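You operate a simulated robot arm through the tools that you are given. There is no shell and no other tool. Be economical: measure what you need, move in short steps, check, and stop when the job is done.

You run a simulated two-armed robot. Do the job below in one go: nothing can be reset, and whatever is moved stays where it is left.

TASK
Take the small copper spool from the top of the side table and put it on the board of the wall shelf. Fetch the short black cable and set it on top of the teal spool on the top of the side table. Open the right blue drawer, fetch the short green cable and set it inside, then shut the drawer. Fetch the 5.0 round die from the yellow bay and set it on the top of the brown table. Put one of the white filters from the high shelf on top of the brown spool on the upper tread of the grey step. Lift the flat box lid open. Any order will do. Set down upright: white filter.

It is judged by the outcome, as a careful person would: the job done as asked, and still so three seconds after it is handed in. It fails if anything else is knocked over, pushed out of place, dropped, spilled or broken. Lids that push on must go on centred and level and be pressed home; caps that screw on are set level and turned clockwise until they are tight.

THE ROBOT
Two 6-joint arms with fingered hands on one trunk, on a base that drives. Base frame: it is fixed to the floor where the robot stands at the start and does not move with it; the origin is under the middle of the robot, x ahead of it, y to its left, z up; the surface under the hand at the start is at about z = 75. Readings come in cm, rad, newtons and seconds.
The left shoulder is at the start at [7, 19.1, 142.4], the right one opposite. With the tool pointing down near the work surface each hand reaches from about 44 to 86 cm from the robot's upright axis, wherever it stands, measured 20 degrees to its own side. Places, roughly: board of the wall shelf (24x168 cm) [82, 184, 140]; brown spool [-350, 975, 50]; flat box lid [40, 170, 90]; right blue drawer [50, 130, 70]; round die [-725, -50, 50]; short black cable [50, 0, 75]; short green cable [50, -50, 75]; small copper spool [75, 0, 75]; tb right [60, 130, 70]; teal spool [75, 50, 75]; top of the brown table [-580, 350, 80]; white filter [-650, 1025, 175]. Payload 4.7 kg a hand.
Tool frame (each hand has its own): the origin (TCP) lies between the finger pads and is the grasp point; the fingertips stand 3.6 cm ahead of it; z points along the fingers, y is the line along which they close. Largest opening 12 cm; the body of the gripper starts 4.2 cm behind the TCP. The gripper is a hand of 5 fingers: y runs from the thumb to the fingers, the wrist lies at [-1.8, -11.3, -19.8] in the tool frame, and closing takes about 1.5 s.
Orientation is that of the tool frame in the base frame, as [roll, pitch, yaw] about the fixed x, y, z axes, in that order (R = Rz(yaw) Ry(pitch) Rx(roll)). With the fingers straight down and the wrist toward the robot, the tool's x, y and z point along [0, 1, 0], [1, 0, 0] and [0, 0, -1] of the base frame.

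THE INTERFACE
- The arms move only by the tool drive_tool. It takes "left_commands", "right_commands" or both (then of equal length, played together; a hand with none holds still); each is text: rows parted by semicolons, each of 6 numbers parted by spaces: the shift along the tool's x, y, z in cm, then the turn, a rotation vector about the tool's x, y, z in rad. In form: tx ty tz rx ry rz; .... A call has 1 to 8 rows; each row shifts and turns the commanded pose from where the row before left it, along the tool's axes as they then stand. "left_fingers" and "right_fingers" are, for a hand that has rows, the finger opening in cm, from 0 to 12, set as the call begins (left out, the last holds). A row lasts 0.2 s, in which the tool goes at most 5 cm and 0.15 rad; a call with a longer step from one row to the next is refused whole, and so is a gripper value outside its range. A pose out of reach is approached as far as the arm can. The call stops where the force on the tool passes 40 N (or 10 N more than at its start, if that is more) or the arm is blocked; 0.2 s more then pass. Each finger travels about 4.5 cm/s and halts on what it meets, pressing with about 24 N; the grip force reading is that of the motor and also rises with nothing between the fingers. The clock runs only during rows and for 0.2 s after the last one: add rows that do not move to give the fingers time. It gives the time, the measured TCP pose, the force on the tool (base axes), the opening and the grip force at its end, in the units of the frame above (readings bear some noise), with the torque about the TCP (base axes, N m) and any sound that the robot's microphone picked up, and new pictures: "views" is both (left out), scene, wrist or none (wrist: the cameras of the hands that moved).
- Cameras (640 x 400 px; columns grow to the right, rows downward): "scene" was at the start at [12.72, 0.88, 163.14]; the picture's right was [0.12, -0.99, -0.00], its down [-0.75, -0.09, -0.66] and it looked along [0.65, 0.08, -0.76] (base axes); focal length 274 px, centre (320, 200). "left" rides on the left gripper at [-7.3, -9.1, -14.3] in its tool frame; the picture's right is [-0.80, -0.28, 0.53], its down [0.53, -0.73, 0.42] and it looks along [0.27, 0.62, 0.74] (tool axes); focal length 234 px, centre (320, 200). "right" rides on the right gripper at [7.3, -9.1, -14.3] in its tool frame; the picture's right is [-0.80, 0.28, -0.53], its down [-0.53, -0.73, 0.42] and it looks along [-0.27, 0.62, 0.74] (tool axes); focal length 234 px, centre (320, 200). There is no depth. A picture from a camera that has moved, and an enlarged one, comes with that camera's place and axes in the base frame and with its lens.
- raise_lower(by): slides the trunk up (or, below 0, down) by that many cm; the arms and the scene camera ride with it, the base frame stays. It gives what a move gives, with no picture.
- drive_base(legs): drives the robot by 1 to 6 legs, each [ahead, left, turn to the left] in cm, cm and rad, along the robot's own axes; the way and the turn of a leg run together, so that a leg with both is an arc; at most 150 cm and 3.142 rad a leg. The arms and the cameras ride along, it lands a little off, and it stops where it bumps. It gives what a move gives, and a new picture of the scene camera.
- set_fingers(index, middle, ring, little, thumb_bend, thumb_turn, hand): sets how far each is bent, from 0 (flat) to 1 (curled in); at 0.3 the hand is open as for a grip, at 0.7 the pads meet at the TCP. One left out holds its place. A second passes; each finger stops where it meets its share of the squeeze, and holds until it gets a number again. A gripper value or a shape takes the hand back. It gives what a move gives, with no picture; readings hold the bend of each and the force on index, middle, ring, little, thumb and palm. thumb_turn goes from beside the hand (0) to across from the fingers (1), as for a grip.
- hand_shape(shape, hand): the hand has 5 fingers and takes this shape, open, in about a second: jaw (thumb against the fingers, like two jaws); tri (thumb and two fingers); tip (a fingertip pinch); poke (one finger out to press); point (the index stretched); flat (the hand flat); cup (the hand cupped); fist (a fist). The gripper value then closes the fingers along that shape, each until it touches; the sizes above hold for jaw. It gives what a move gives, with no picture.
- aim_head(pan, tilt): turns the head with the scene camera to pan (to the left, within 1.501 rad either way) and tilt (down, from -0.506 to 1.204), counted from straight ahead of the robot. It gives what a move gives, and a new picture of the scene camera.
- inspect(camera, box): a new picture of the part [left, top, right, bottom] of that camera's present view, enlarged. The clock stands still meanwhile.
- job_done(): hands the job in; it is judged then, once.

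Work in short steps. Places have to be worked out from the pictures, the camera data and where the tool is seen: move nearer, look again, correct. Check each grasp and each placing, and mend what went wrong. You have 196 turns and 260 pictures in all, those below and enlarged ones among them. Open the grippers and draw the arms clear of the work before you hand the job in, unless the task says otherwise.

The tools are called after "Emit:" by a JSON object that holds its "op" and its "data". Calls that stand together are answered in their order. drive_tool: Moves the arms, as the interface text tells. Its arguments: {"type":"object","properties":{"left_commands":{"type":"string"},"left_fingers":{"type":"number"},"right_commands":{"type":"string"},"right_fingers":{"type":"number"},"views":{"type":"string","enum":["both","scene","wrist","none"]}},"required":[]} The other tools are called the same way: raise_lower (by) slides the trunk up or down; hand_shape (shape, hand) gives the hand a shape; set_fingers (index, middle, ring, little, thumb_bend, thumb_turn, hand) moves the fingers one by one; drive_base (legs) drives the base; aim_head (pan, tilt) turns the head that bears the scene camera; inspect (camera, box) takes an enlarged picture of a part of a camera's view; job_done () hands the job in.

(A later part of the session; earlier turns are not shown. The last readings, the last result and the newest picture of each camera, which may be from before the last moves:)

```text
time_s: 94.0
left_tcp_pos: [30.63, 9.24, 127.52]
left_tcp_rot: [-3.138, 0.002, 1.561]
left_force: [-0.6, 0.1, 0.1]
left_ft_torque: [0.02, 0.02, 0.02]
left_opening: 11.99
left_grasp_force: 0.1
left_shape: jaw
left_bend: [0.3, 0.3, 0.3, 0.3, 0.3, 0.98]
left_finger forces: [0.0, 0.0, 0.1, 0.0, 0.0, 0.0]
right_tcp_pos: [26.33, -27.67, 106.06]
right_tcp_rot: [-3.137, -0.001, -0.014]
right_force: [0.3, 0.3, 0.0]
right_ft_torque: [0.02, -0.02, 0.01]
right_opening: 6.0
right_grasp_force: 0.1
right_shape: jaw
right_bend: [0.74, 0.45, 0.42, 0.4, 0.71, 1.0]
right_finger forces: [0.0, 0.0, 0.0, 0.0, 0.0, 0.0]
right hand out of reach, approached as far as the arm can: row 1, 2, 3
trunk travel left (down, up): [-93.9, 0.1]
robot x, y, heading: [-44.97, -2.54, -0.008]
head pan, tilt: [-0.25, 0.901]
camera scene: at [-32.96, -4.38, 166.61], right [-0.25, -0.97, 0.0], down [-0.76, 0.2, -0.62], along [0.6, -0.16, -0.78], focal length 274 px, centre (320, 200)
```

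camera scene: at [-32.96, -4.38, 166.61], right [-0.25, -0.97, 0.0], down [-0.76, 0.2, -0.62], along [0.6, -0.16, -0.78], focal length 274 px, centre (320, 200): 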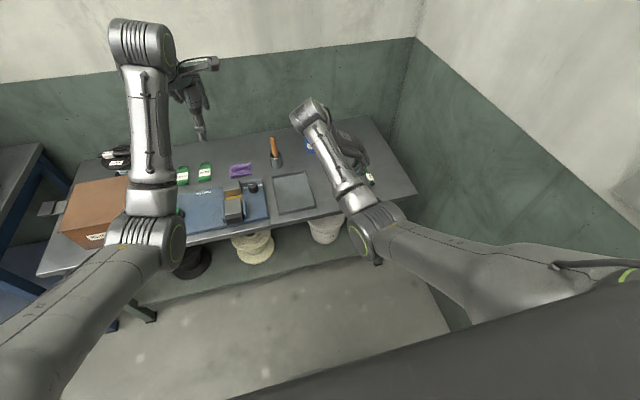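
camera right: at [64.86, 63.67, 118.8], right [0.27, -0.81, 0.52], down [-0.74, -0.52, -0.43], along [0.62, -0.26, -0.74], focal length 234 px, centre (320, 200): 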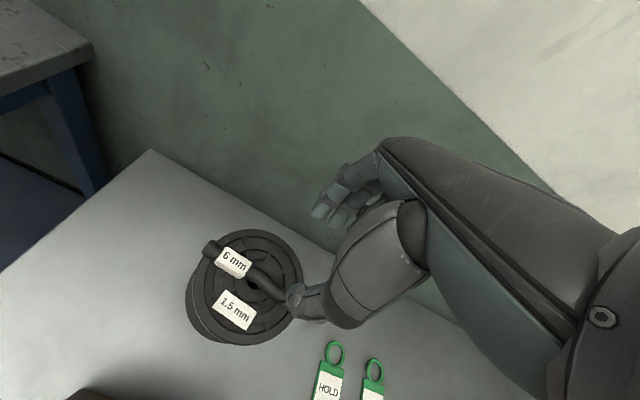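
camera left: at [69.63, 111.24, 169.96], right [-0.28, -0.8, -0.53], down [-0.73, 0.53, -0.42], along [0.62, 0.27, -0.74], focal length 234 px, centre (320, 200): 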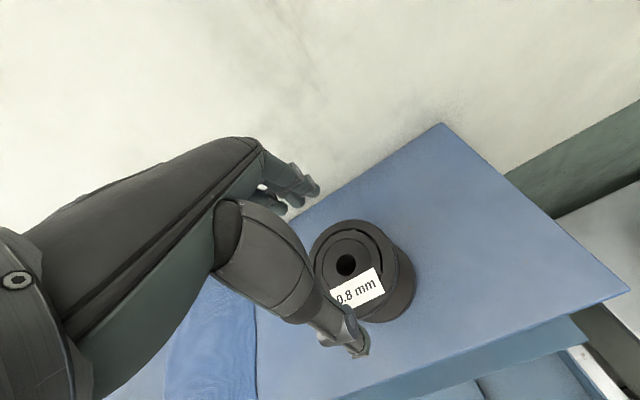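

The hand has the orientation wanted but sits at an inner reach limit. I drive up to the table, unwind the hand by 0.5 rad, and then turn the base right by 0.5 so the cable falls in the arm's comfortable zone.

Emit:
{"op": "drive_base", "data": {"legs": [[43, 0, 0]]}}

Emit:
{"op": "drive_tool", "data": {"right_commands": "0 -3 0 0 0 -0.15;0 -3 0 0 0 -0.15;0 -3 0 0 0 -0.15;0 -1 0 0 0 -0.05;0 0 0 0 0 0", "views": "none"}}

Emit:
{"op": "drive_base", "data": {"legs": [[0, 0, -0.5]]}}

```text
time_s: 96.6
left_tcp_pos: [73.8, 8.6, 127.63]
left_tcp_rot: [-3.138, 0.001, 1.556]
left_force: [-0.2, 0.4, 0.8]
left_ft_torque: [-0.01, -0.04, 0.01]
left_opening: 11.97
left_grasp_force: 0.1
left_shape: jaw
left_bend: [0.3, 0.3, 0.3, 0.3, 0.3, 0.98]
left_finger forces: [0.1, 0.0, 0.0, 0.0, 0.1, 0.0]
right_tcp_pos: [69.23, -28.46, 106.11]
right_tcp_rot: [-3.136, -0.003, -0.016]
right_force: [-0.6, -0.5, 0.9]
right_ft_torque: [-0.02, -0.02, 0.01]
right_opening: 5.97
right_grasp_force: 0.1
right_shape: jaw
right_bend: [0.74, 0.45, 0.42, 0.4, 0.71, 1.0]
right_finger forces: [0.0, 0.0, 0.0, 0.1, 0.0, 0.1]
trunk travel left (down, up): [-93.9, 0.1]
robot x, y, heading: [-2.26, -2.95, -0.012]
head pan, tilt: [-0.25, 0.901]
camera scene: at [10.07, -4.78, 166.62], right [-0.26, -0.97, 0.0], down [-0.76, 0.2, -0.62], along [0.6, -0.16, -0.78], focal length 274 px, centre (320, 200)
```

scene: 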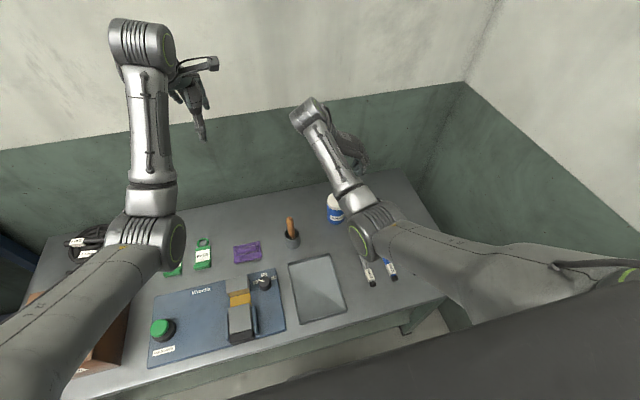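

```text
time_s: 97.8
left_tcp_pos: [73.99, 8.55, 127.52]
left_tcp_rot: [-3.138, 0.002, 1.558]
left_force: [-0.3, -0.1, -0.2]
left_ft_torque: [0.0, 0.01, -0.03]
left_opening: 12.0
left_grasp_force: 0.0
left_shape: jaw
left_bend: [0.3, 0.3, 0.3, 0.3, 0.3, 0.98]
left_finger forces: [0.0, 0.0, 0.0, 0.0, 0.0, 0.0]
right_tcp_pos: [67.8, -18.66, 106.1]
right_tcp_rot: [-3.138, -0.004, 0.484]
right_force: [0.1, -0.3, -0.1]
right_ft_torque: [0.02, -0.02, -0.03]
right_opening: 5.98
right_grasp_force: 0.0
right_shape: jaw
right_bend: [0.74, 0.45, 0.42, 0.4, 0.71, 1.0]
right_finger forces: [0.0, 0.0, 0.1, 0.1, 0.0, 0.1]
trunk travel left (down, up): [-93.9, 0.1]
robot x, y, heading: [-2.24, -2.71, -0.014]
head pan, tilt: [-0.25, 0.901]
```

```text
time_s: 99.7
left_tcp_pos: [69.99, -29.14, 127.62]
left_tcp_rot: [-3.138, 0.001, 1.055]
left_force: [0.1, -0.1, 0.1]
left_ft_torque: [0.0, -0.02, -0.02]
left_opening: 11.95
left_grasp_force: 0.0
left_shape: jaw
left_bend: [0.3, 0.3, 0.3, 0.3, 0.3, 0.98]
left_finger forces: [0.1, 0.0, 0.0, 0.1, 0.1, 0.0]
right_tcp_pos: [51.56, -49.97, 106.12]
right_tcp_rot: [-3.138, -0.004, -0.017]
right_force: [0.3, 0.0, -0.7]
right_ft_torque: [0.01, 0.01, -0.03]
right_opening: 5.97
right_grasp_force: 0.0
right_shape: jaw
right_bend: [0.74, 0.45, 0.42, 0.4, 0.71, 1.0]
right_finger forces: [0.0, 0.0, 0.0, 0.0, 0.0, 0.1]
trunk travel left (down, up): [-93.9, 0.1]
robot x, y, heading: [-1.76, -2.67, -0.514]
head pan, tilt: [-0.25, 0.901]
camera scene: at [7.82, -10.41, 166.6], right [-0.69, -0.72, 0.0], down [-0.57, 0.54, -0.62], along [0.45, -0.43, -0.78], focal length 274 px, centre (320, 200)
```

scene: 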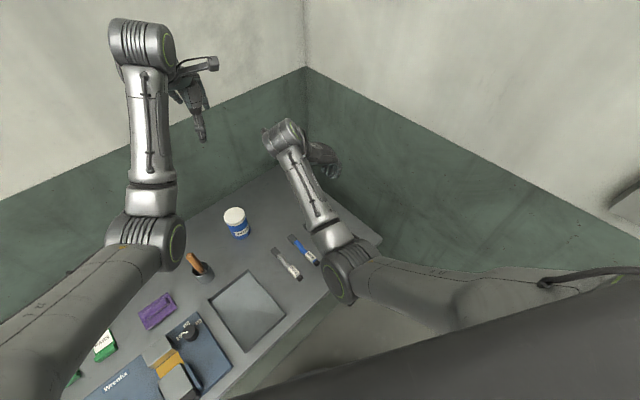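

The hand is near (51.6, -50). I check the wrist camera for the green cable.

Emit:
{"op": "inspect", "data": {"camera": "right", "box": [0, 0, 640, 400]}}

```text
1.00 times, centred on (320, 200) of right (not enlarged: the box is as wide or as high as the picture)
camera zoom: at [58.99, -41.29, 120.57], right [-0.81, -0.27, 0.52], down [-0.52, 0.74, -0.42], along [-0.27, -0.61, -0.74], focal length 234 px, centre (320, 200)
```

zoom: 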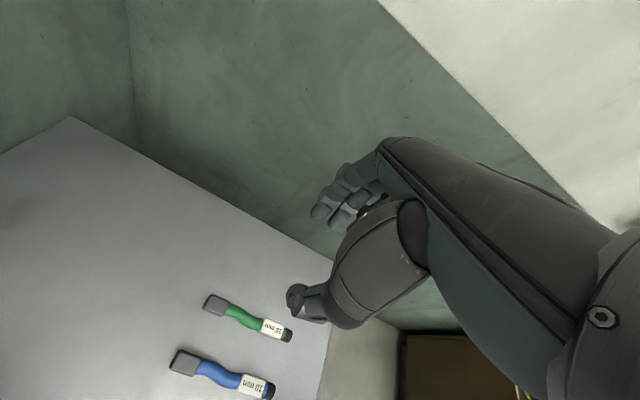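

The green cable's centre is at (46.9, -47.3), along x. I move over it and descend part way.

Emit:
{"op": "drive_tool", "data": {"right_commands": "-1.6 -0.9 3 0 0 0;-1.6 -0.9 3 0 0 0;-1.4 -0.9 3 0 0 0;0 0 3 0 0 0;0 0 3 0 0 0;0 0 0 0 0 0", "right_fingers": 5, "views": "wrist"}}

```text
time_s: 101.3
left_tcp_pos: [69.96, -29.28, 127.61]
left_tcp_rot: [-3.136, 0.0, 1.055]
left_force: [1.0, 0.4, -0.7]
left_ft_torque: [0.02, -0.04, 0.0]
left_opening: 11.99
left_grasp_force: 0.1
left_shape: jaw
left_bend: [0.3, 0.3, 0.3, 0.3, 0.3, 0.98]
left_finger forces: [0.0, 0.0, 0.0, 0.0, 0.1, 0.1]
right_tcp_pos: [46.7, -53.52, 93.04]
right_tcp_rot: [3.053, -0.005, -0.043]
right_force: [0.9, -0.1, -0.3]
right_ft_torque: [0.02, 0.01, 0.01]
right_opening: 5.03
right_grasp_force: 0.1
right_shape: jaw
right_bend: [0.74, 0.48, 0.46, 0.43, 0.72, 1.0]
right_finger forces: [0.0, 0.0, 0.0, 0.1, 0.0, 0.0]
trunk travel left (down, up): [-93.9, 0.1]
robot x, y, heading: [-1.59, -2.59, -0.512]
head pan, tilt: [-0.25, 0.901]
stopped in row 6 (right hand): the arm was blocked; the commanded pose is now the measured one
camera right: at [54.32, -43.65, 106.62], right [-0.82, -0.2, 0.54], down [-0.5, 0.72, -0.49], along [-0.29, -0.67, -0.68], focal length 234 px, centre (320, 200)
```

right: 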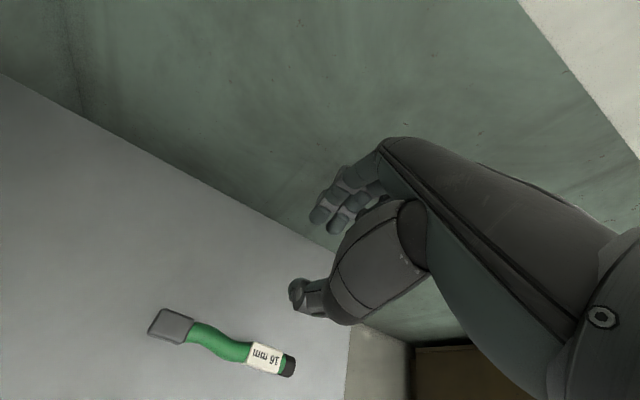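

The arm was blocked and leaned over a little. I look at where it touches.

Emit:
{"op": "aim_head", "data": {"pan": -0.3, "tilt": 1.0}}

```text
time_s: 102.0
left_tcp_pos: [69.96, -29.25, 127.52]
left_tcp_rot: [-3.14, 0.0, 1.056]
left_force: [0.1, 0.2, 0.2]
left_ft_torque: [-0.03, 0.0, -0.02]
left_opening: 11.99
left_grasp_force: 0.0
left_shape: jaw
left_bend: [0.3, 0.3, 0.3, 0.3, 0.3, 0.98]
left_finger forces: [0.1, 0.0, 0.1, 0.1, 0.0, 0.0]
right_tcp_pos: [46.71, -53.38, 92.97]
right_tcp_rot: [3.056, -0.007, -0.043]
right_force: [-0.6, 0.6, -0.7]
right_ft_torque: [-0.02, 0.03, 0.0]
right_opening: 5.04
right_grasp_force: 0.1
right_shape: jaw
right_bend: [0.74, 0.48, 0.46, 0.43, 0.72, 1.0]
right_finger forces: [0.1, 0.0, 0.0, 0.1, 0.1, 0.0]
trunk travel left (down, up): [-93.9, 0.1]
robot x, y, heading: [-2.09, -2.95, -0.512]
head pan, tilt: [-0.3, 1.0]
camera scene: at [7.12, -10.31, 165.88], right [-0.73, -0.69, 0.0], down [-0.58, 0.61, -0.54], along [0.37, -0.39, -0.84], focal length 274 px, centre (320, 200)
```

scene: 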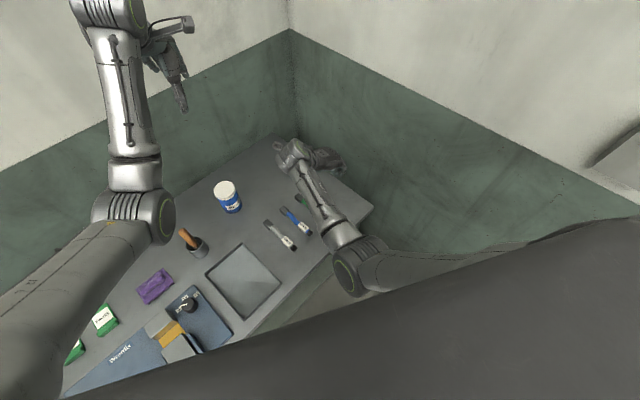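

The forearm is near horizontal and folded tight, so the arm cannot fold further. Lowering the trunk instead keeps this arm posture: I rise a little, straighten the hand over the cable, then lower the trunk.

Emit:
{"op": "drive_tool", "data": {"right_commands": "0 0 -4 0 0 0;0 0 -4 0.085 0 -0.04;0 -2 -3 0 0 0;0 -2 0 0 0 0;0 -2 0 0 0 0;0 0 0 0 0 0", "views": "wrist"}}

```text
time_s: 103.6
left_tcp_pos: [70.06, -29.28, 127.62]
left_tcp_rot: [-3.137, 0.0, 1.056]
left_force: [1.0, -0.4, 0.5]
left_ft_torque: [-0.02, 0.02, 0.0]
left_opening: 11.97
left_grasp_force: 0.0
left_shape: jaw
left_bend: [0.3, 0.3, 0.3, 0.3, 0.3, 0.98]
left_finger forces: [0.1, 0.1, 0.0, 0.0, 0.0, 0.0]
right_tcp_pos: [44.84, -54.32, 105.38]
right_tcp_rot: [3.026, 0.007, -0.055]
right_force: [0.5, 0.5, -0.3]
right_ft_torque: [0.01, 0.0, -0.03]
right_opening: 5.01
right_grasp_force: 0.1
right_shape: jaw
right_bend: [0.74, 0.48, 0.46, 0.43, 0.72, 1.0]
right_finger forces: [0.0, 0.1, 0.0, 0.0, 0.0, 0.0]
trunk travel left (down, up): [-93.9, 0.1]
robot x, y, heading: [-2.25, -2.86, -0.51]
head pan, tilt: [-0.3, 1.0]
stopped in row 6 (right hand): the arm was blocked; the commanded pose is now the measured one
camera right: at [52.88, -44.07, 118.54], right [-0.81, -0.17, 0.56], down [-0.5, 0.71, -0.5], along [-0.31, -0.69, -0.66], focal length 234 px, centre (320, 200)
```

right: 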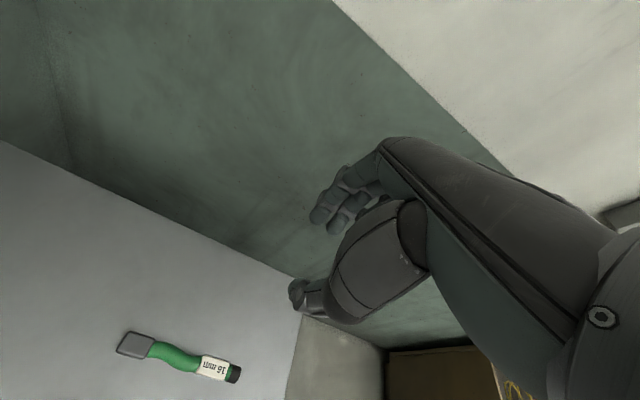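

The base's right turn forces the elbow against the body. I undo most of that turn, re-aim the hand, and back up a little so the arm works outward.

Emit:
{"op": "drive_base", "data": {"legs": [[0, 0, 0.5], [-9, 0, 0]]}}

Emit:
{"op": "drive_tool", "data": {"right_commands": "0 0 -1 0.11 0 0;0 0 0 0 0 0.15;0 0 0 0 0 0.15;0 0 0 0 0 0.12;0 0 0 0 0 0", "views": "none"}}

```text
time_s: 106.2
left_tcp_pos: [65.72, 8.69, 127.11]
left_tcp_rot: [-3.133, -0.001, 1.557]
left_force: [0.9, 0.8, -1.0]
left_ft_torque: [0.0, 0.04, 0.02]
left_opening: 12.0
left_grasp_force: 0.0
left_shape: jaw
left_bend: [0.3, 0.3, 0.3, 0.3, 0.3, 0.98]
left_finger forces: [0.1, 0.1, 0.0, 0.0, 0.1, 0.1]
right_tcp_pos: [55.51, -25.32, 104.91]
right_tcp_rot: [3.03, 0.013, 0.451]
right_force: [0.3, -0.4, -0.5]
right_ft_torque: [-0.01, 0.05, -0.01]
right_opening: 5.03
right_grasp_force: 0.1
right_shape: jaw
right_bend: [0.74, 0.48, 0.46, 0.43, 0.72, 1.0]
right_finger forces: [0.0, 0.0, 0.0, 0.1, 0.1, 0.0]
trunk travel left (down, up): [-93.9, 0.1]
robot x, y, heading: [-11.25, -2.68, -0.008]
head pan, tilt: [-0.3, 1.0]
camera scene: at [1.47, -4.86, 165.82], right [-0.3, -0.95, 0.0], down [-0.8, 0.26, -0.54], along [0.51, -0.16, -0.84], focal length 274 px, centre (320, 200)
```

scene: 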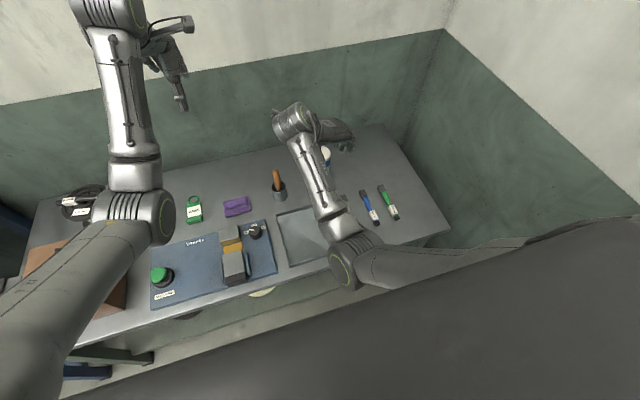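

```text
time_s: 107.3
left_tcp_pos: [65.26, 8.78, 127.41]
left_tcp_rot: [-3.137, -0.001, 1.559]
left_force: [-0.4, -0.6, 0.5]
left_ft_torque: [0.01, 0.05, 0.0]
left_opening: 11.98
left_grasp_force: 0.1
left_shape: jaw
left_bend: [0.3, 0.3, 0.3, 0.3, 0.3, 0.98]
left_finger forces: [0.1, 0.1, 0.0, 0.0, 0.0, 0.0]
right_tcp_pos: [55.92, -25.11, 103.97]
right_tcp_rot: [3.131, 0.002, 0.035]
right_force: [0.7, -0.3, 0.3]
right_ft_torque: [0.03, 0.02, 0.01]
right_opening: 5.02
right_grasp_force: 0.0
right_shape: jaw
right_bend: [0.74, 0.48, 0.46, 0.43, 0.72, 1.0]
right_finger forces: [0.0, 0.0, 0.1, 0.1, 0.0, 0.0]
right hand out of reach, approached as far as the arm can: row 4
trunk travel left (down, up): [-93.9, 0.1]
robot x, y, heading: [-10.72, -2.64, -0.01]
head pan, tilt: [-0.3, 1.0]
```

The hand is straight again. I carry it right to above the cable and go down to about z 92.

Emit:
{"op": "drive_tool", "data": {"right_commands": "-1.5 3.7 0 0 0 0.03;-1.5 3.7 0 0 0 0;-1.5 3.7 0 0 0 0;-1.5 3.7 0 0 0 0;-1.5 3.7 0 0 0 0;-1.3 3.7 2 0 0 0;0 0 4 0 0 0;0 0 0 0 0 0"}}

```text
time_s: 109.2
left_tcp_pos: [65.24, 8.8, 127.5]
left_tcp_rot: [-3.136, 0.001, 1.558]
left_force: [-0.1, 0.2, 0.3]
left_ft_torque: [-0.01, -0.01, 0.01]
left_opening: 11.99
left_grasp_force: 0.1
left_shape: jaw
left_bend: [0.3, 0.3, 0.3, 0.3, 0.3, 0.98]
left_finger forces: [0.1, 0.0, 0.0, 0.0, 0.1, 0.0]
right_tcp_pos: [48.32, -47.38, 95.4]
right_tcp_rot: [3.132, 0.009, 0.0]
right_force: [-0.5, 0.4, -0.2]
right_ft_torque: [0.01, 0.01, -0.03]
right_opening: 5.03
right_grasp_force: 0.0
right_shape: jaw
right_bend: [0.74, 0.48, 0.46, 0.43, 0.72, 1.0]
right_finger forces: [0.0, 0.0, 0.1, 0.0, 0.0, 0.0]
right hand out of reach, approached as far as the arm can: row 1, 2, 3, 4, 5
trunk travel left (down, up): [-93.9, 0.1]
robot x, y, heading: [-11.12, -2.63, -0.006]
head pan, tilt: [-0.3, 1.0]
camera scene: at [0.92, -4.85, 165.88], right [-0.3, -0.95, 0.0], down [-0.8, 0.26, -0.54], along [0.51, -0.16, -0.84], focal length 274 px, centre (320, 200)
camera right: at [55.82, -38.26, 109.6], right [-0.8, -0.27, 0.53], down [-0.54, 0.73, -0.43], along [-0.27, -0.63, -0.73], focal length 234 px, centre (320, 200)
```

scene: 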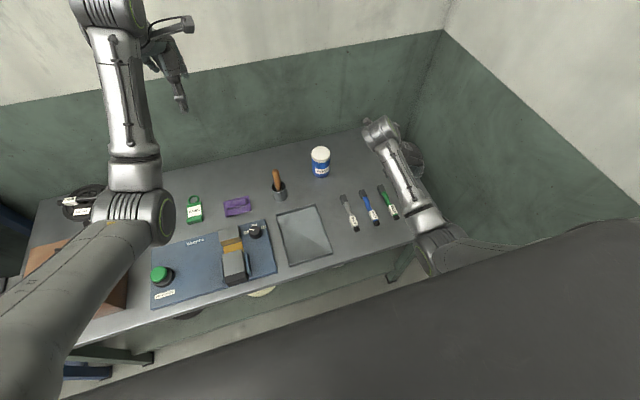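
right: 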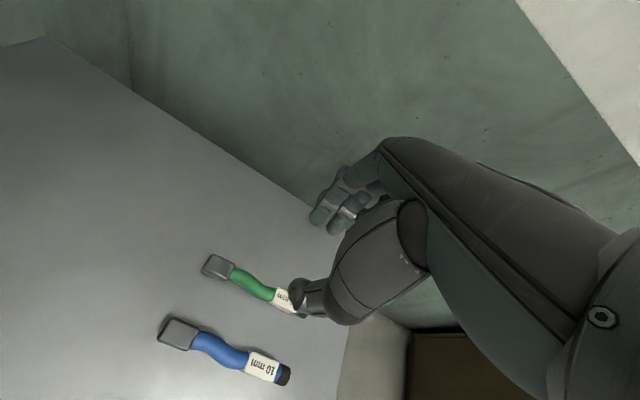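

The hand is over the cable (its y is -47.6). I descend to just above the table.

Emit:
{"op": "drive_tool", "data": {"right_commands": "-0.3 0.2 4 0 0 0;-0.3 0 4 0 0 0;-0.3 0 4 0 0 0;0 0 3 0 0 0;0 0 0 0 0 0"}}

```text
time_s: 110.3
left_tcp_pos: [65.15, 8.77, 127.45]
left_tcp_rot: [-3.137, 0.0, 1.558]
left_force: [0.4, -0.2, -0.3]
left_ft_torque: [-0.01, 0.0, -0.02]
left_opening: 11.99
left_grasp_force: 0.0
left_shape: jaw
left_bend: [0.3, 0.3, 0.3, 0.3, 0.3, 0.98]
left_finger forces: [0.0, 0.0, 0.1, 0.0, 0.1, 0.0]
right_tcp_pos: [47.44, -47.64, 80.28]
right_tcp_rot: [3.135, 0.009, 0.0]
right_force: [0.2, 0.3, 0.0]
right_ft_torque: [0.03, -0.01, 0.01]
right_opening: 5.04
right_grasp_force: 0.1
right_shape: jaw
right_bend: [0.74, 0.48, 0.46, 0.43, 0.72, 1.0]
right_finger forces: [0.0, 0.1, 0.0, 0.0, 0.0, 0.0]
trunk travel left (down, up): [-93.9, 0.1]
robot x, y, heading: [-10.85, -3.25, -0.007]
head pan, tilt: [-0.3, 1.0]
camera scene: at [0.88, -4.87, 165.88], right [-0.3, -0.95, 0.0], down [-0.8, 0.26, -0.54], along [0.51, -0.16, -0.84], focal length 274 px, centre (320, 200)
camera right: at [54.86, -38.57, 94.51], right [-0.8, -0.28, 0.53], down [-0.54, 0.73, -0.43], along [-0.27, -0.63, -0.73], focal length 234 px, centre (320, 200)
```

scene: 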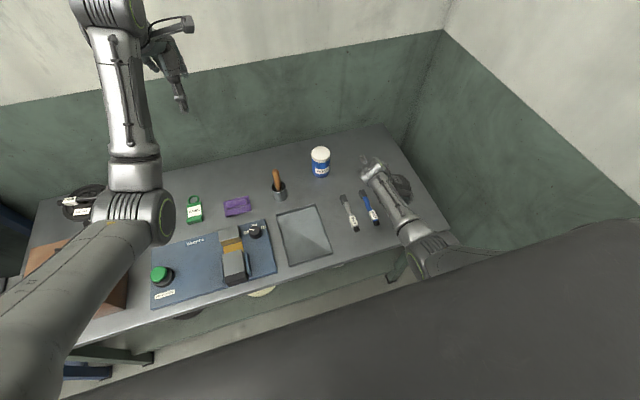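
right: 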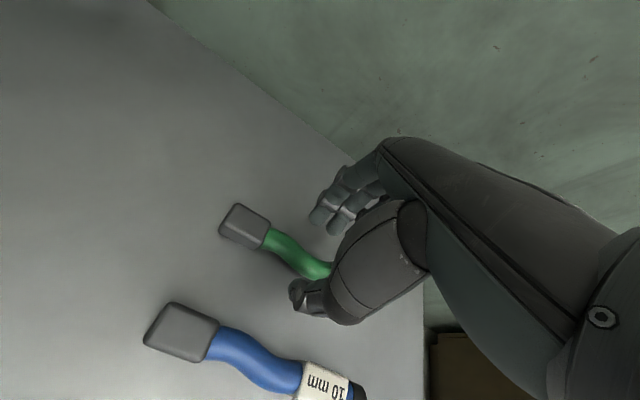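

The cable runs between thumb and fingers. I lower the last centimetre and close.

Emit:
{"op": "drive_tool", "data": {"right_commands": "0 0 0.5 0 0 0;0 0 0.5 0 0 0;0 0 0 0 0 0", "views": "none"}}

Emit:
{"op": "drive_tool", "data": {"right_commands": "0 0 0 0 0 0;0 0 0 0 0 0;0 0 0 0 0 0;0 0 0 0 0 0;0 0 0 0 0 0;0 0 0 0 0 0", "right_fingers": 0, "views": "none"}}

Emit:
{"op": "drive_tool", "data": {"right_commands": "0 0 -1 0 0 0;0 0 -2 0 0 0;0 0 -3 0 0 0;0 0 -3 0 0 0;0 0 0 0 0 0", "views": "wrist"}}

```text
time_s: 111.2
left_tcp_pos: [65.17, 8.71, 127.52]
left_tcp_rot: [-3.136, 0.001, 1.559]
left_force: [0.4, 0.0, 0.0]
left_ft_torque: [0.0, -0.01, 0.03]
left_opening: 11.98
left_grasp_force: 0.1
left_shape: jaw
left_bend: [0.3, 0.3, 0.3, 0.3, 0.3, 0.98]
left_finger forces: [0.0, 0.0, 0.0, 0.0, 0.0, 0.0]
right_tcp_pos: [47.35, -47.67, 79.15]
right_tcp_rot: [3.133, 0.008, 0.0]
right_force: [-0.5, 1.6, -0.1]
right_ft_torque: [0.0, 0.0, -0.03]
right_opening: 5.02
right_grasp_force: 0.1
right_shape: jaw
right_bend: [0.74, 0.48, 0.46, 0.43, 0.72, 1.0]
right_finger forces: [0.0, 0.1, 0.1, 0.1, 0.0, 0.1]
trunk travel left (down, up): [-93.9, 0.1]
robot x, y, heading: [-10.81, -2.46, -0.01]
head pan, tilt: [-0.3, 1.0]
```

```text
time_s: 112.5
left_tcp_pos: [65.18, 8.85, 127.5]
left_tcp_rot: [-3.139, 0.001, 1.558]
left_force: [0.2, 0.5, -0.4]
left_ft_torque: [0.0, 0.0, 0.01]
left_opening: 11.98
left_grasp_force: 0.1
left_shape: jaw
left_bend: [0.3, 0.3, 0.3, 0.3, 0.3, 0.98]
left_finger forces: [0.1, 0.1, 0.1, 0.0, 0.1, 0.0]
right_tcp_pos: [47.47, -47.75, 79.33]
right_tcp_rot: [3.133, 0.007, 0.0]
right_force: [-0.2, 0.7, 1.3]
right_ft_torque: [0.04, 0.0, 0.01]
right_opening: 1.22
right_grasp_force: 24.1
right_shape: jaw
right_bend: [0.72, 0.65, 0.64, 0.7, 0.74, 1.0]
right_finger forces: [12.2, 5.7, 2.6, 0.1, 20.3, 0.1]
trunk travel left (down, up): [-93.9, 0.1]
robot x, y, heading: [-10.62, -2.93, -0.011]
head pan, tilt: [-0.3, 1.0]
```

```text
time_s: 113.8
left_tcp_pos: [65.27, 8.81, 127.49]
left_tcp_rot: [-3.138, 0.0, 1.558]
left_force: [0.9, -0.9, 0.8]
left_ft_torque: [-0.03, 0.01, -0.03]
left_opening: 11.99
left_grasp_force: 0.1
left_shape: jaw
left_bend: [0.3, 0.3, 0.3, 0.3, 0.3, 0.98]
left_finger forces: [0.0, 0.0, 0.1, 0.0, 0.0, 0.0]
right_tcp_pos: [47.38, -47.66, 88.21]
right_tcp_rot: [3.135, 0.009, -0.001]
right_force: [-0.5, -0.2, -0.2]
right_ft_torque: [0.0, 0.01, 0.01]
right_opening: 1.19
right_grasp_force: 23.8
right_shape: jaw
right_bend: [0.72, 0.65, 0.65, 0.7, 0.74, 1.0]
right_finger forces: [12.7, 5.1, 2.4, 0.0, 19.3, 0.0]
trunk travel left (down, up): [-93.9, 0.1]
robot x, y, heading: [-10.68, -2.47, -0.013]
head pan, tilt: [-0.3, 1.0]
camera right: at [54.94, -38.47, 102.5], right [-0.8, -0.28, 0.53], down [-0.54, 0.73, -0.43], along [-0.27, -0.63, -0.73], focal length 234 px, centre (320, 200)
```

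right: 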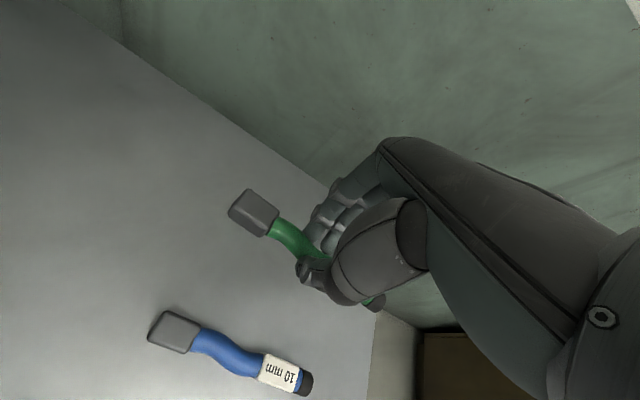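

The green cable is held. I lift it, back away, and turn the hand back to its default orientation.

Emit:
{"op": "drive_tool", "data": {"right_commands": "0 0 -4 0 0 0;0 0 -4 0 0 0;0 0 -4 0 0 0;0 0 0 0 0 0", "views": "none"}}

Emit:
{"op": "drive_base", "data": {"legs": [[-35, 5, 0.01], [0, 60, 0], [0, 55, 0]]}}

Emit:
{"op": "drive_tool", "data": {"right_commands": "0 -2 0 0 0 -0.15;0 -2 0 0 0 -0.15;0 -2 0 0 0 -0.15;0 -2 0 0 0 -0.15;0 -2 0 0 0 -0.15;0 0 0 0 0 -0.15;0 0 0 0 0 -0.15;0 0 0 0 0 -0.15", "views": "none"}}

Emit:
{"op": "drive_tool", "data": {"right_commands": "0 0 0 0 0 -0.15;0 0 0 0 0 -0.15;0 0 0 0 0 -0.07;0 0 0 0 0 0", "views": "none"}}

Emit:
{"op": "aim_head", "data": {"pan": 0.0, "tilt": 0.75}}

```text
time_s: 114.8
left_tcp_pos: [65.18, 8.75, 127.55]
left_tcp_rot: [-3.136, 0.002, 1.558]
left_force: [0.4, -0.7, 0.1]
left_ft_torque: [-0.03, 0.03, -0.01]
left_opening: 11.99
left_grasp_force: 0.0
left_shape: jaw
left_bend: [0.3, 0.3, 0.3, 0.3, 0.3, 0.98]
left_finger forces: [0.0, 0.1, 0.0, 0.1, 0.1, 0.1]
right_tcp_pos: [47.66, -47.58, 100.23]
right_tcp_rot: [3.133, 0.008, 0.001]
right_force: [-0.1, -0.1, -1.4]
right_ft_torque: [0.02, 0.01, -0.06]
right_opening: 1.19
right_grasp_force: 23.6
right_shape: jaw
right_bend: [0.72, 0.65, 0.65, 0.7, 0.74, 1.0]
right_finger forces: [12.6, 5.1, 2.3, 0.0, 19.4, 0.0]
trunk travel left (down, up): [-93.9, 0.1]
robot x, y, heading: [-10.99, -2.64, -0.006]
head pan, tilt: [-0.3, 1.0]
```

```text
time_s: 122.8
left_tcp_pos: [28.58, 129.83, 127.58]
left_tcp_rot: [-3.136, -0.001, 1.576]
left_force: [0.0, -0.1, -0.4]
left_ft_torque: [-0.02, 0.01, 0.0]
left_opening: 12.0
left_grasp_force: 0.1
left_shape: jaw
left_bend: [0.3, 0.3, 0.3, 0.3, 0.3, 0.98]
left_finger forces: [0.0, 0.1, 0.0, 0.0, 0.1, 0.0]
right_tcp_pos: [11.98, 73.17, 100.2]
right_tcp_rot: [3.136, 0.009, 0.018]
right_force: [-0.1, -0.1, -0.5]
right_ft_torque: [0.0, -0.03, -0.02]
right_opening: 1.21
right_grasp_force: 24.7
right_shape: jaw
right_bend: [0.72, 0.66, 0.65, 0.7, 0.74, 1.0]
right_finger forces: [12.6, 5.2, 2.4, 0.1, 19.4, 0.0]
trunk travel left (down, up): [-93.9, 0.1]
robot x, y, heading: [-47.14, 117.25, 0.007]
head pan, tilt: [-0.3, 1.0]
camera scene: at [-35.46, 114.93, 165.87], right [-0.29, -0.96, 0.0], down [-0.81, 0.24, -0.54], along [0.52, -0.15, -0.84], focal length 274 px, centre (320, 200)
```

scene: 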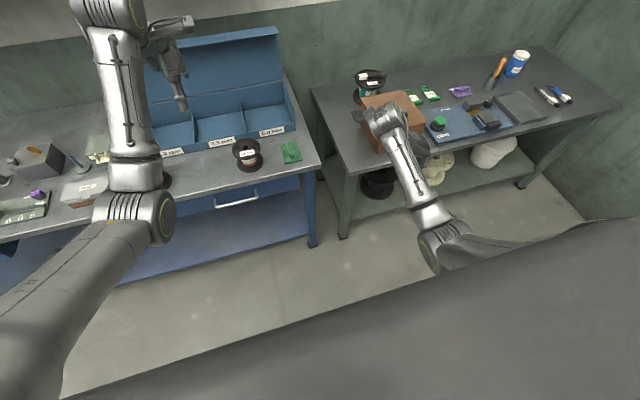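

```text
time_s: 124.6
left_tcp_pos: [28.57, 129.84, 127.61]
left_tcp_rot: [-3.138, -0.002, 1.576]
left_force: [-1.4, -0.3, -0.6]
left_ft_torque: [0.03, -0.01, -0.01]
left_opening: 11.99
left_grasp_force: 0.1
left_shape: jaw
left_bend: [0.3, 0.3, 0.3, 0.3, 0.3, 0.98]
left_finger forces: [0.0, 0.0, 0.1, 0.1, 0.0, 0.1]
right_tcp_pos: [8.95, 82.53, 100.28]
right_tcp_rot: [-3.14, 0.01, 1.22]
right_force: [0.0, 0.8, -1.4]
right_ft_torque: [0.0, 0.0, 0.02]
right_opening: 1.2
right_grasp_force: 23.9
right_shape: jaw
right_bend: [0.72, 0.66, 0.66, 0.7, 0.74, 1.0]
right_finger forces: [12.6, 5.0, 2.4, 0.0, 19.1, 0.0]
trunk travel left (down, up): [-93.9, 0.1]
robot x, y, heading: [-47.21, 116.91, 0.003]
head pan, tilt: [-0.3, 1.0]
```

```text
time_s: 125.6
left_tcp_pos: [28.51, 129.81, 127.53]
left_tcp_rot: [-3.138, 0.0, 1.576]
left_force: [-0.1, -0.5, 0.8]
left_ft_torque: [-0.02, 0.02, 0.0]
left_opening: 11.99
left_grasp_force: 0.0
left_shape: jaw
left_bend: [0.3, 0.3, 0.3, 0.3, 0.3, 0.98]
left_finger forces: [0.0, 0.0, 0.1, 0.1, 0.1, 0.0]
right_tcp_pos: [8.97, 82.54, 100.22]
right_tcp_rot: [-3.133, 0.008, 1.588]
right_force: [0.3, -1.1, -0.2]
right_ft_torque: [0.01, -0.01, 0.0]
right_opening: 1.2
right_grasp_force: 24.2
right_shape: jaw
right_bend: [0.72, 0.66, 0.66, 0.7, 0.74, 1.0]
right_finger forces: [12.4, 5.0, 2.4, 0.1, 19.0, 0.0]
trunk travel left (down, up): [-93.9, 0.1]
robot x, y, heading: [-46.99, 117.34, 0.009]
head pan, tilt: [-0.3, 1.0]
```

```text
time_s: 126.4
left_tcp_pos: [28.47, 129.7, 127.46]
left_tcp_rot: [-3.137, 0.001, 1.575]
left_force: [0.4, -0.5, 1.0]
left_ft_torque: [-0.01, 0.01, -0.01]
left_opening: 11.97
left_grasp_force: 0.0
left_shape: jaw
left_bend: [0.3, 0.3, 0.3, 0.3, 0.3, 0.98]
left_finger forces: [0.1, 0.1, 0.0, 0.1, 0.0, 0.1]
right_tcp_pos: [8.93, 82.54, 100.21]
right_tcp_rot: [-3.131, 0.007, 1.588]
right_force: [0.0, 0.5, -0.8]
right_ft_torque: [0.02, -0.02, -0.01]
right_opening: 1.19
right_grasp_force: 23.8
right_shape: jaw
right_bend: [0.72, 0.66, 0.66, 0.7, 0.74, 1.0]
right_finger forces: [12.5, 4.9, 2.4, 0.0, 19.1, 0.1]
trunk travel left (down, up): [-93.9, 0.1]
robot x, y, heading: [-47.28, 117.15, 0.007]
head pan, tilt: [0.0, 0.75]
camera scene: at [-33.86, 117.11, 167.79], right [0.01, -1.0, 0.0], down [-0.68, -0.01, -0.73], along [0.73, 0.01, -0.68], focal length 274 px, centre (320, 200)
```

scene: 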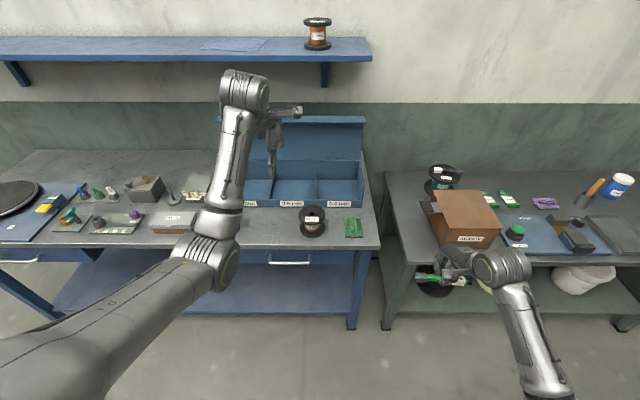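

The left hand is straight above the handle. I tilt its fingers forward and then lower the trunk to handle height.

Emit:
{"op": "drive_tool", "data": {"left_commands": "0 0 0 -0.15 0 0;0 0 0 -0.15 0 0;0 0 0 -0.15 0 0;0 0 0 -0.15 0 0;0 0 0 -0.15 0 0;0 0 0 -0.15 0 0;0 0 0 -0.15 0 0;0 0 0 -0.15 0 0", "left_fingers": 5, "views": "none"}}

Emit:
{"op": "drive_tool", "data": {"left_commands": "0 0 0 -0.15 0 0;0 0 0 -0.1 0 0;0 0 0 0 0 0"}}

```text
time_s: 128.2
left_tcp_pos: [29.16, 130.51, 129.32]
left_tcp_rot: [1.915, -0.025, 1.579]
left_force: [0.2, 0.3, -0.2]
left_ft_torque: [0.0, -0.04, -0.02]
left_opening: 5.02
left_grasp_force: 0.0
left_shape: jaw
left_bend: [0.74, 0.48, 0.46, 0.43, 0.72, 1.0]
left_finger forces: [0.1, 0.1, 0.0, 0.0, 0.0, 0.0]
right_tcp_pos: [8.92, 82.62, 100.18]
right_tcp_rot: [-3.133, 0.01, 1.586]
right_force: [-0.1, -0.3, -1.3]
right_ft_torque: [0.03, 0.02, 0.0]
right_opening: 1.2
right_grasp_force: 23.7
right_shape: jaw
right_bend: [0.72, 0.66, 0.66, 0.7, 0.74, 1.0]
right_finger forces: [12.5, 5.0, 2.4, 0.1, 19.0, 0.0]
trunk travel left (down, up): [-93.9, 0.1]
robot x, y, heading: [-46.74, 116.92, 0.012]
head pan, tilt: [0.0, 0.75]
```

```text
time_s: 129.0
left_tcp_pos: [29.08, 130.7, 128.88]
left_tcp_rot: [1.747, -0.012, 1.597]
left_force: [-0.1, 0.0, -1.1]
left_ft_torque: [0.0, -0.04, -0.02]
left_opening: 5.02
left_grasp_force: 0.0
left_shape: jaw
left_bend: [0.74, 0.48, 0.46, 0.43, 0.72, 1.0]
left_finger forces: [0.0, 0.1, 0.0, 0.0, 0.0, 0.1]
left hand out of reach, approached as far as the arm can: row 2
right_tcp_pos: [8.8, 82.47, 100.2]
right_tcp_rot: [-3.132, 0.009, 1.587]
right_force: [1.1, -0.2, -0.9]
right_ft_torque: [0.01, 0.01, 0.03]
right_opening: 1.21
right_grasp_force: 23.9
right_shape: jaw
right_bend: [0.72, 0.66, 0.66, 0.7, 0.74, 1.0]
right_finger forces: [12.5, 5.0, 2.4, 0.1, 19.0, 0.0]
trunk travel left (down, up): [-93.9, 0.1]
robot x, y, heading: [-47.15, 117.1, 0.01]
head pan, tilt: [0.0, 0.75]
camera scene: at [-33.89, 117.11, 167.79], right [0.01, -1.0, 0.0], down [-0.68, -0.01, -0.73], along [0.73, 0.01, -0.68], focal length 274 px, centre (320, 200)
camera left: at [13.54, 123.29, 122.22], right [0.49, -0.79, -0.38], down [0.28, 0.55, -0.79], along [0.83, 0.28, 0.49], focal length 234 px, centre (320, 200)
```

scene: 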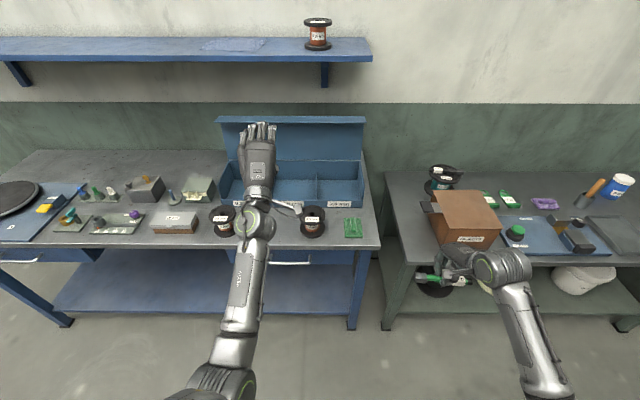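
left: 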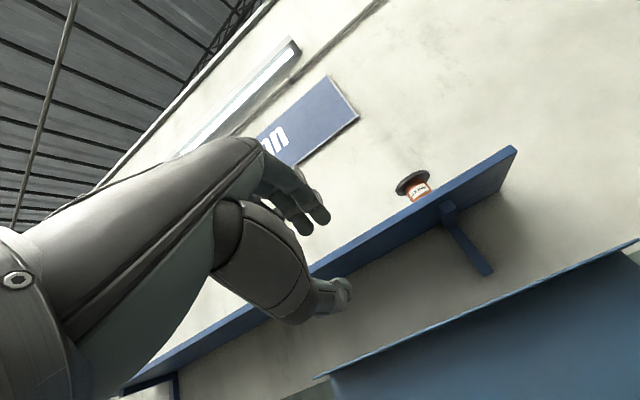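

The hand is nearly horizontal, palm down with the thumb below. I back the base 10 cm, lower the trunk to handle height, and look.

Emit:
{"op": "drive_base", "data": {"legs": [[-10, 0, 0]]}}

Emit:
{"op": "raise_lower", "data": {"by": -55.5}}

Emit:
{"op": "inspect", "data": {"camera": "left", "box": [0, 0, 640, 400]}}

Emit:
{"op": "aim_head", "data": {"pan": 0.1, "tilt": 0.6}}

```text
time_s: 130.2
left_tcp_pos: [19.33, 130.98, 128.44]
left_tcp_rot: [1.754, -0.013, 1.6]
left_force: [0.4, -0.2, 0.2]
left_ft_torque: [0.04, -0.01, -0.01]
left_opening: 5.03
left_grasp_force: 0.2
left_shape: jaw
left_bend: [0.74, 0.48, 0.46, 0.43, 0.72, 1.0]
left_finger forces: [0.0, 0.0, 0.0, 0.0, 0.0, 0.0]
right_tcp_pos: [-0.79, 82.4, 100.11]
right_tcp_rot: [-3.132, 0.01, 1.586]
right_force: [0.0, 0.6, -1.3]
right_ft_torque: [0.03, 0.0, -0.02]
right_opening: 1.2
right_grasp_force: 24.2
right_shape: jaw
right_bend: [0.72, 0.66, 0.66, 0.7, 0.74, 1.0]
right_finger forces: [12.7, 5.0, 2.5, 0.1, 19.2, 0.0]
trunk travel left (down, up): [-93.9, 0.1]
robot x, y, heading: [-56.99, 116.78, 0.01]
head pan, tilt: [0.0, 0.75]
camera scene: at [-43.52, 117.04, 167.76], right [0.01, -1.0, 0.0], down [-0.68, -0.01, -0.73], along [0.73, 0.01, -0.68], focal length 274 px, centre (320, 200)
```

scene: 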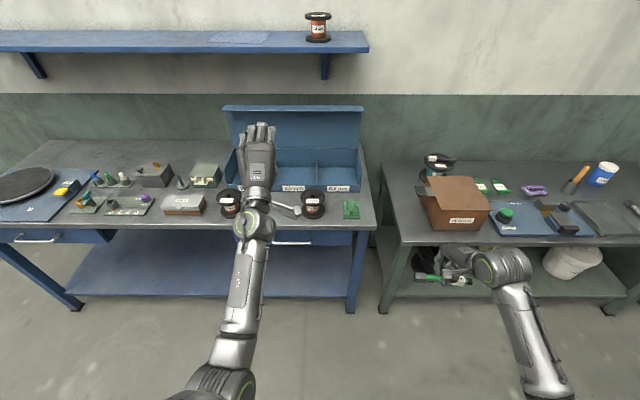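

```text
refused: -55.5 is not a number from -40 to 40
```

```text
1.00 times, centred on (320, 200) of left (not enlarged: the box is as wide or as high as the picture)
camera zoom: at [3.75, 123.38, 121.83], right [0.49, -0.79, -0.38], down [0.27, 0.55, -0.79], along [0.83, 0.28, 0.48], focal length 234 px, centre (320, 200)
```

zoom: 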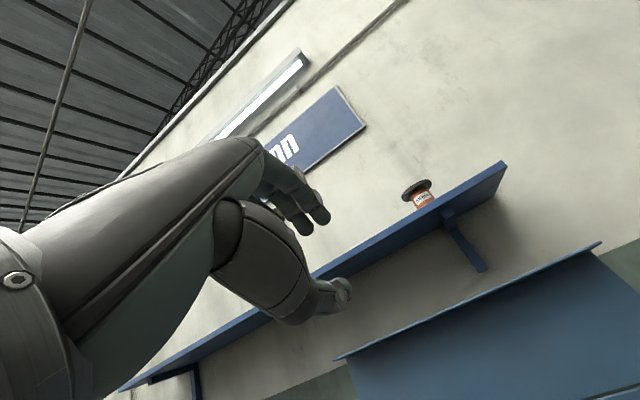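

```text
time_s: 130.8
left_tcp_pos: [19.06, 130.94, 128.58]
left_tcp_rot: [1.75, -0.015, 1.604]
left_force: [-1.2, -0.4, -0.9]
left_ft_torque: [0.01, 0.03, 0.0]
left_opening: 5.04
left_grasp_force: 0.0
left_shape: jaw
left_bend: [0.74, 0.48, 0.46, 0.43, 0.72, 1.0]
left_finger forces: [0.0, 0.1, 0.1, 0.0, 0.0, 0.0]
right_tcp_pos: [-0.87, 82.34, 100.32]
right_tcp_rot: [-3.135, 0.009, 1.586]
right_force: [-0.6, 0.0, -1.9]
right_ft_torque: [-0.04, -0.02, 0.02]
right_opening: 1.21
right_grasp_force: 23.5
right_shape: jaw
right_bend: [0.72, 0.66, 0.66, 0.7, 0.74, 1.0]
right_finger forces: [12.7, 5.0, 2.4, 0.0, 19.1, 0.1]
trunk travel left (down, up): [-93.9, 0.1]
robot x, y, heading: [-56.97, 116.93, 0.01]
head pan, tilt: [0.099, 0.6]
camera scene: at [-43.43, 117.92, 169.09], right [0.11, -0.99, 0.0], down [-0.56, -0.06, -0.83], along [0.82, 0.09, -0.56], focal length 274 px, centre (320, 200)
```

scene: 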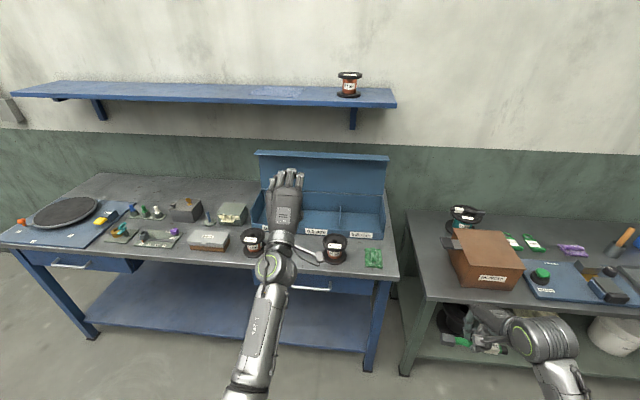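

The trunk moves at most 40 cm per call, so I lower it in two steps and look again.

Emit:
{"op": "raise_lower", "data": {"by": -35}}

Emit:
{"op": "raise_lower", "data": {"by": -20}}

Emit:
{"op": "inspect", "data": {"camera": "left", "box": [0, 0, 640, 400]}}

Emit:
{"op": "inspect", "data": {"camera": "scene", "box": [0, 0, 640, 400]}}

```text
time_s: 134.3
left_tcp_pos: [19.12, 131.04, 93.57]
left_tcp_rot: [1.753, -0.015, 1.598]
left_force: [0.6, 0.1, 0.3]
left_ft_torque: [0.02, -0.03, 0.02]
left_opening: 5.02
left_grasp_force: 0.0
left_shape: jaw
left_bend: [0.74, 0.48, 0.46, 0.43, 0.72, 1.0]
left_finger forces: [0.1, 0.1, 0.1, 0.1, 0.1, 0.0]
right_tcp_pos: [-0.94, 82.45, 65.16]
right_tcp_rot: [-3.135, 0.011, 1.586]
right_force: [-0.2, 0.2, -0.7]
right_ft_torque: [-0.01, -0.03, 0.05]
right_opening: 1.2
right_grasp_force: 23.7
right_shape: jaw
right_bend: [0.72, 0.66, 0.66, 0.7, 0.74, 1.0]
right_finger forces: [12.5, 5.1, 2.3, 0.0, 19.0, 0.1]
trunk travel left (down, up): [-58.9, 35.1]
robot x, y, heading: [-56.95, 116.89, 0.012]
head pan, tilt: [0.099, 0.6]
```

```text
time_s: 136.4
left_tcp_pos: [19.14, 131.04, 73.62]
left_tcp_rot: [1.752, -0.015, 1.602]
left_force: [-0.3, 0.1, -0.3]
left_ft_torque: [0.0, 0.05, -0.01]
left_opening: 5.02
left_grasp_force: 0.1
left_shape: jaw
left_bend: [0.74, 0.48, 0.46, 0.43, 0.72, 1.0]
left_finger forces: [0.0, 0.0, 0.1, 0.1, 0.0, 0.1]
right_tcp_pos: [-0.93, 82.31, 45.28]
right_tcp_rot: [-3.133, 0.008, 1.586]
right_force: [-0.5, 0.0, -0.3]
right_ft_torque: [0.0, 0.0, 0.02]
right_opening: 1.19
right_grasp_force: 23.8
right_shape: jaw
right_bend: [0.72, 0.66, 0.66, 0.7, 0.74, 1.0]
right_finger forces: [12.5, 5.1, 2.4, 0.1, 19.0, 0.1]
trunk travel left (down, up): [-38.9, 55.1]
robot x, y, heading: [-57.01, 117.11, 0.006]
head pan, tilt: [0.099, 0.6]
```

```text
1.00 times, centred on (320, 200) of left (not enlarged: the box is as wide or as high as the picture)
camera zoom: at [3.59, 123.48, 66.93], right [0.49, -0.78, -0.38], down [0.27, 0.55, -0.79], along [0.83, 0.28, 0.48], focal length 234 px, centre (320, 200)
```

zoom: 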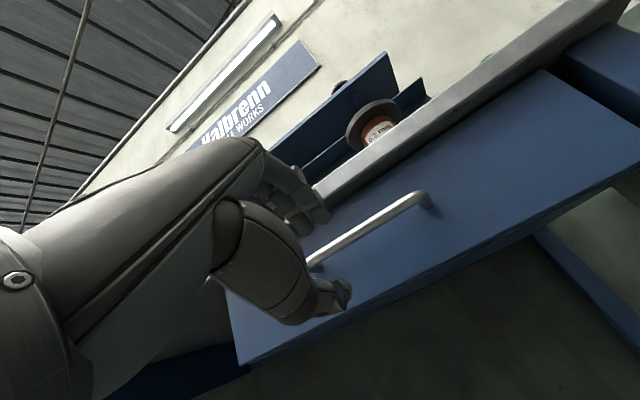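

```text
1.00 times, centred on (320, 200) of scene (not enlarged: the box is as wide or as high as the picture)
camera zoom: at [-43.29, 117.94, 114.09], right [0.11, -0.99, 0.0], down [-0.56, -0.06, -0.82], along [0.82, 0.09, -0.57], focal length 274 px, centre (320, 200)
```

zoom: 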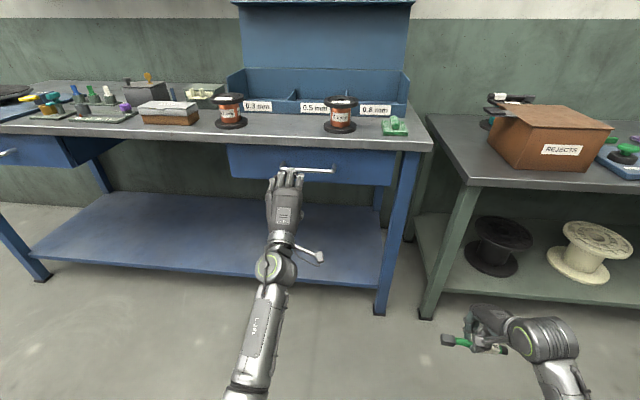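

The handle bar computes to x 28.5, y 122–137, z 74–75. I move up to 3 cm short of it, level with the bar, and check.

Emit:
{"op": "drive_tool", "data": {"left_commands": "-0.5 0.9 1.9 0 0 0;-0.5 0.9 1.9 0 0 0;-0.5 0.6 1.9 0 0 0;0 0 0 0 0 0", "left_fingers": 5, "views": "wrist"}}

Emit:
{"op": "inspect", "data": {"camera": "scene", "box": [230, 130, 390, 230]}}

```text
time_s: 137.4
left_tcp_pos: [25.17, 129.56, 74.85]
left_tcp_rot: [1.753, -0.012, 1.6]
left_force: [0.3, 0.0, -0.7]
left_ft_torque: [-0.01, 0.03, 0.02]
left_opening: 5.01
left_grasp_force: 0.1
left_shape: jaw
left_bend: [0.74, 0.48, 0.46, 0.43, 0.72, 1.0]
left_finger forces: [0.0, 0.1, 0.0, 0.1, 0.0, 0.0]
right_tcp_pos: [-0.88, 82.55, 45.22]
right_tcp_rot: [-3.131, 0.009, 1.587]
right_force: [-0.6, 0.1, -1.0]
right_ft_torque: [0.02, 0.01, 0.01]
right_opening: 1.2
right_grasp_force: 23.5
right_shape: jaw
right_bend: [0.72, 0.66, 0.66, 0.7, 0.74, 1.0]
right_finger forces: [12.5, 5.0, 2.4, 0.0, 19.0, 0.1]
trunk travel left (down, up): [-38.9, 55.1]
robot x, y, heading: [-57.1, 116.98, 0.007]
head pan, tilt: [0.099, 0.6]
camera left: at [9.66, 122.06, 68.24], right [0.49, -0.79, -0.38], down [0.27, 0.55, -0.79], along [0.83, 0.28, 0.48], focal length 234 px, centre (320, 200)
```

left: 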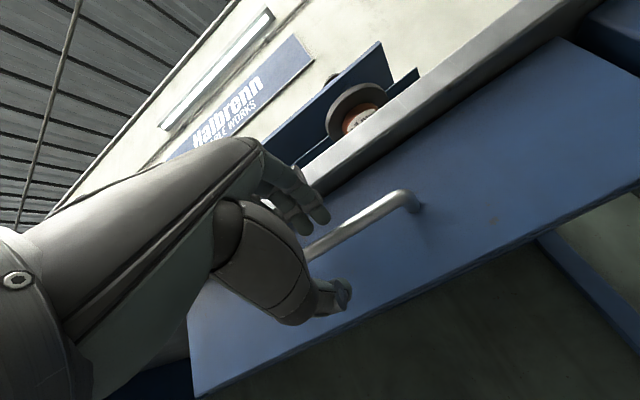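

```text
4.00 times, centred on (310, 180) of scene
camera zoom: at [-43.27, 117.93, 114.08], right [0.11, -0.99, 0.0], down [-0.56, -0.06, -0.82], along [0.82, 0.09, -0.57], focal length 1096 px, centre (360, 280)
```

zoom: 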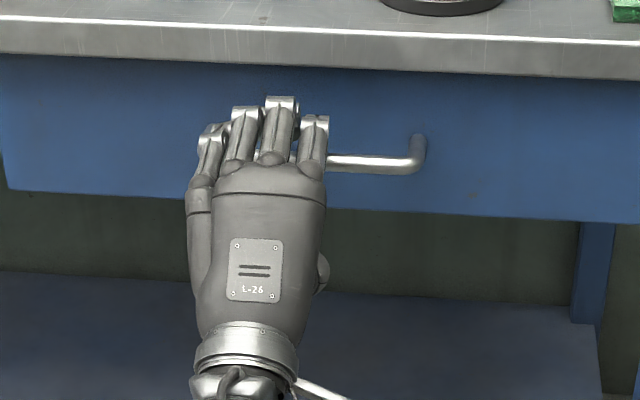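

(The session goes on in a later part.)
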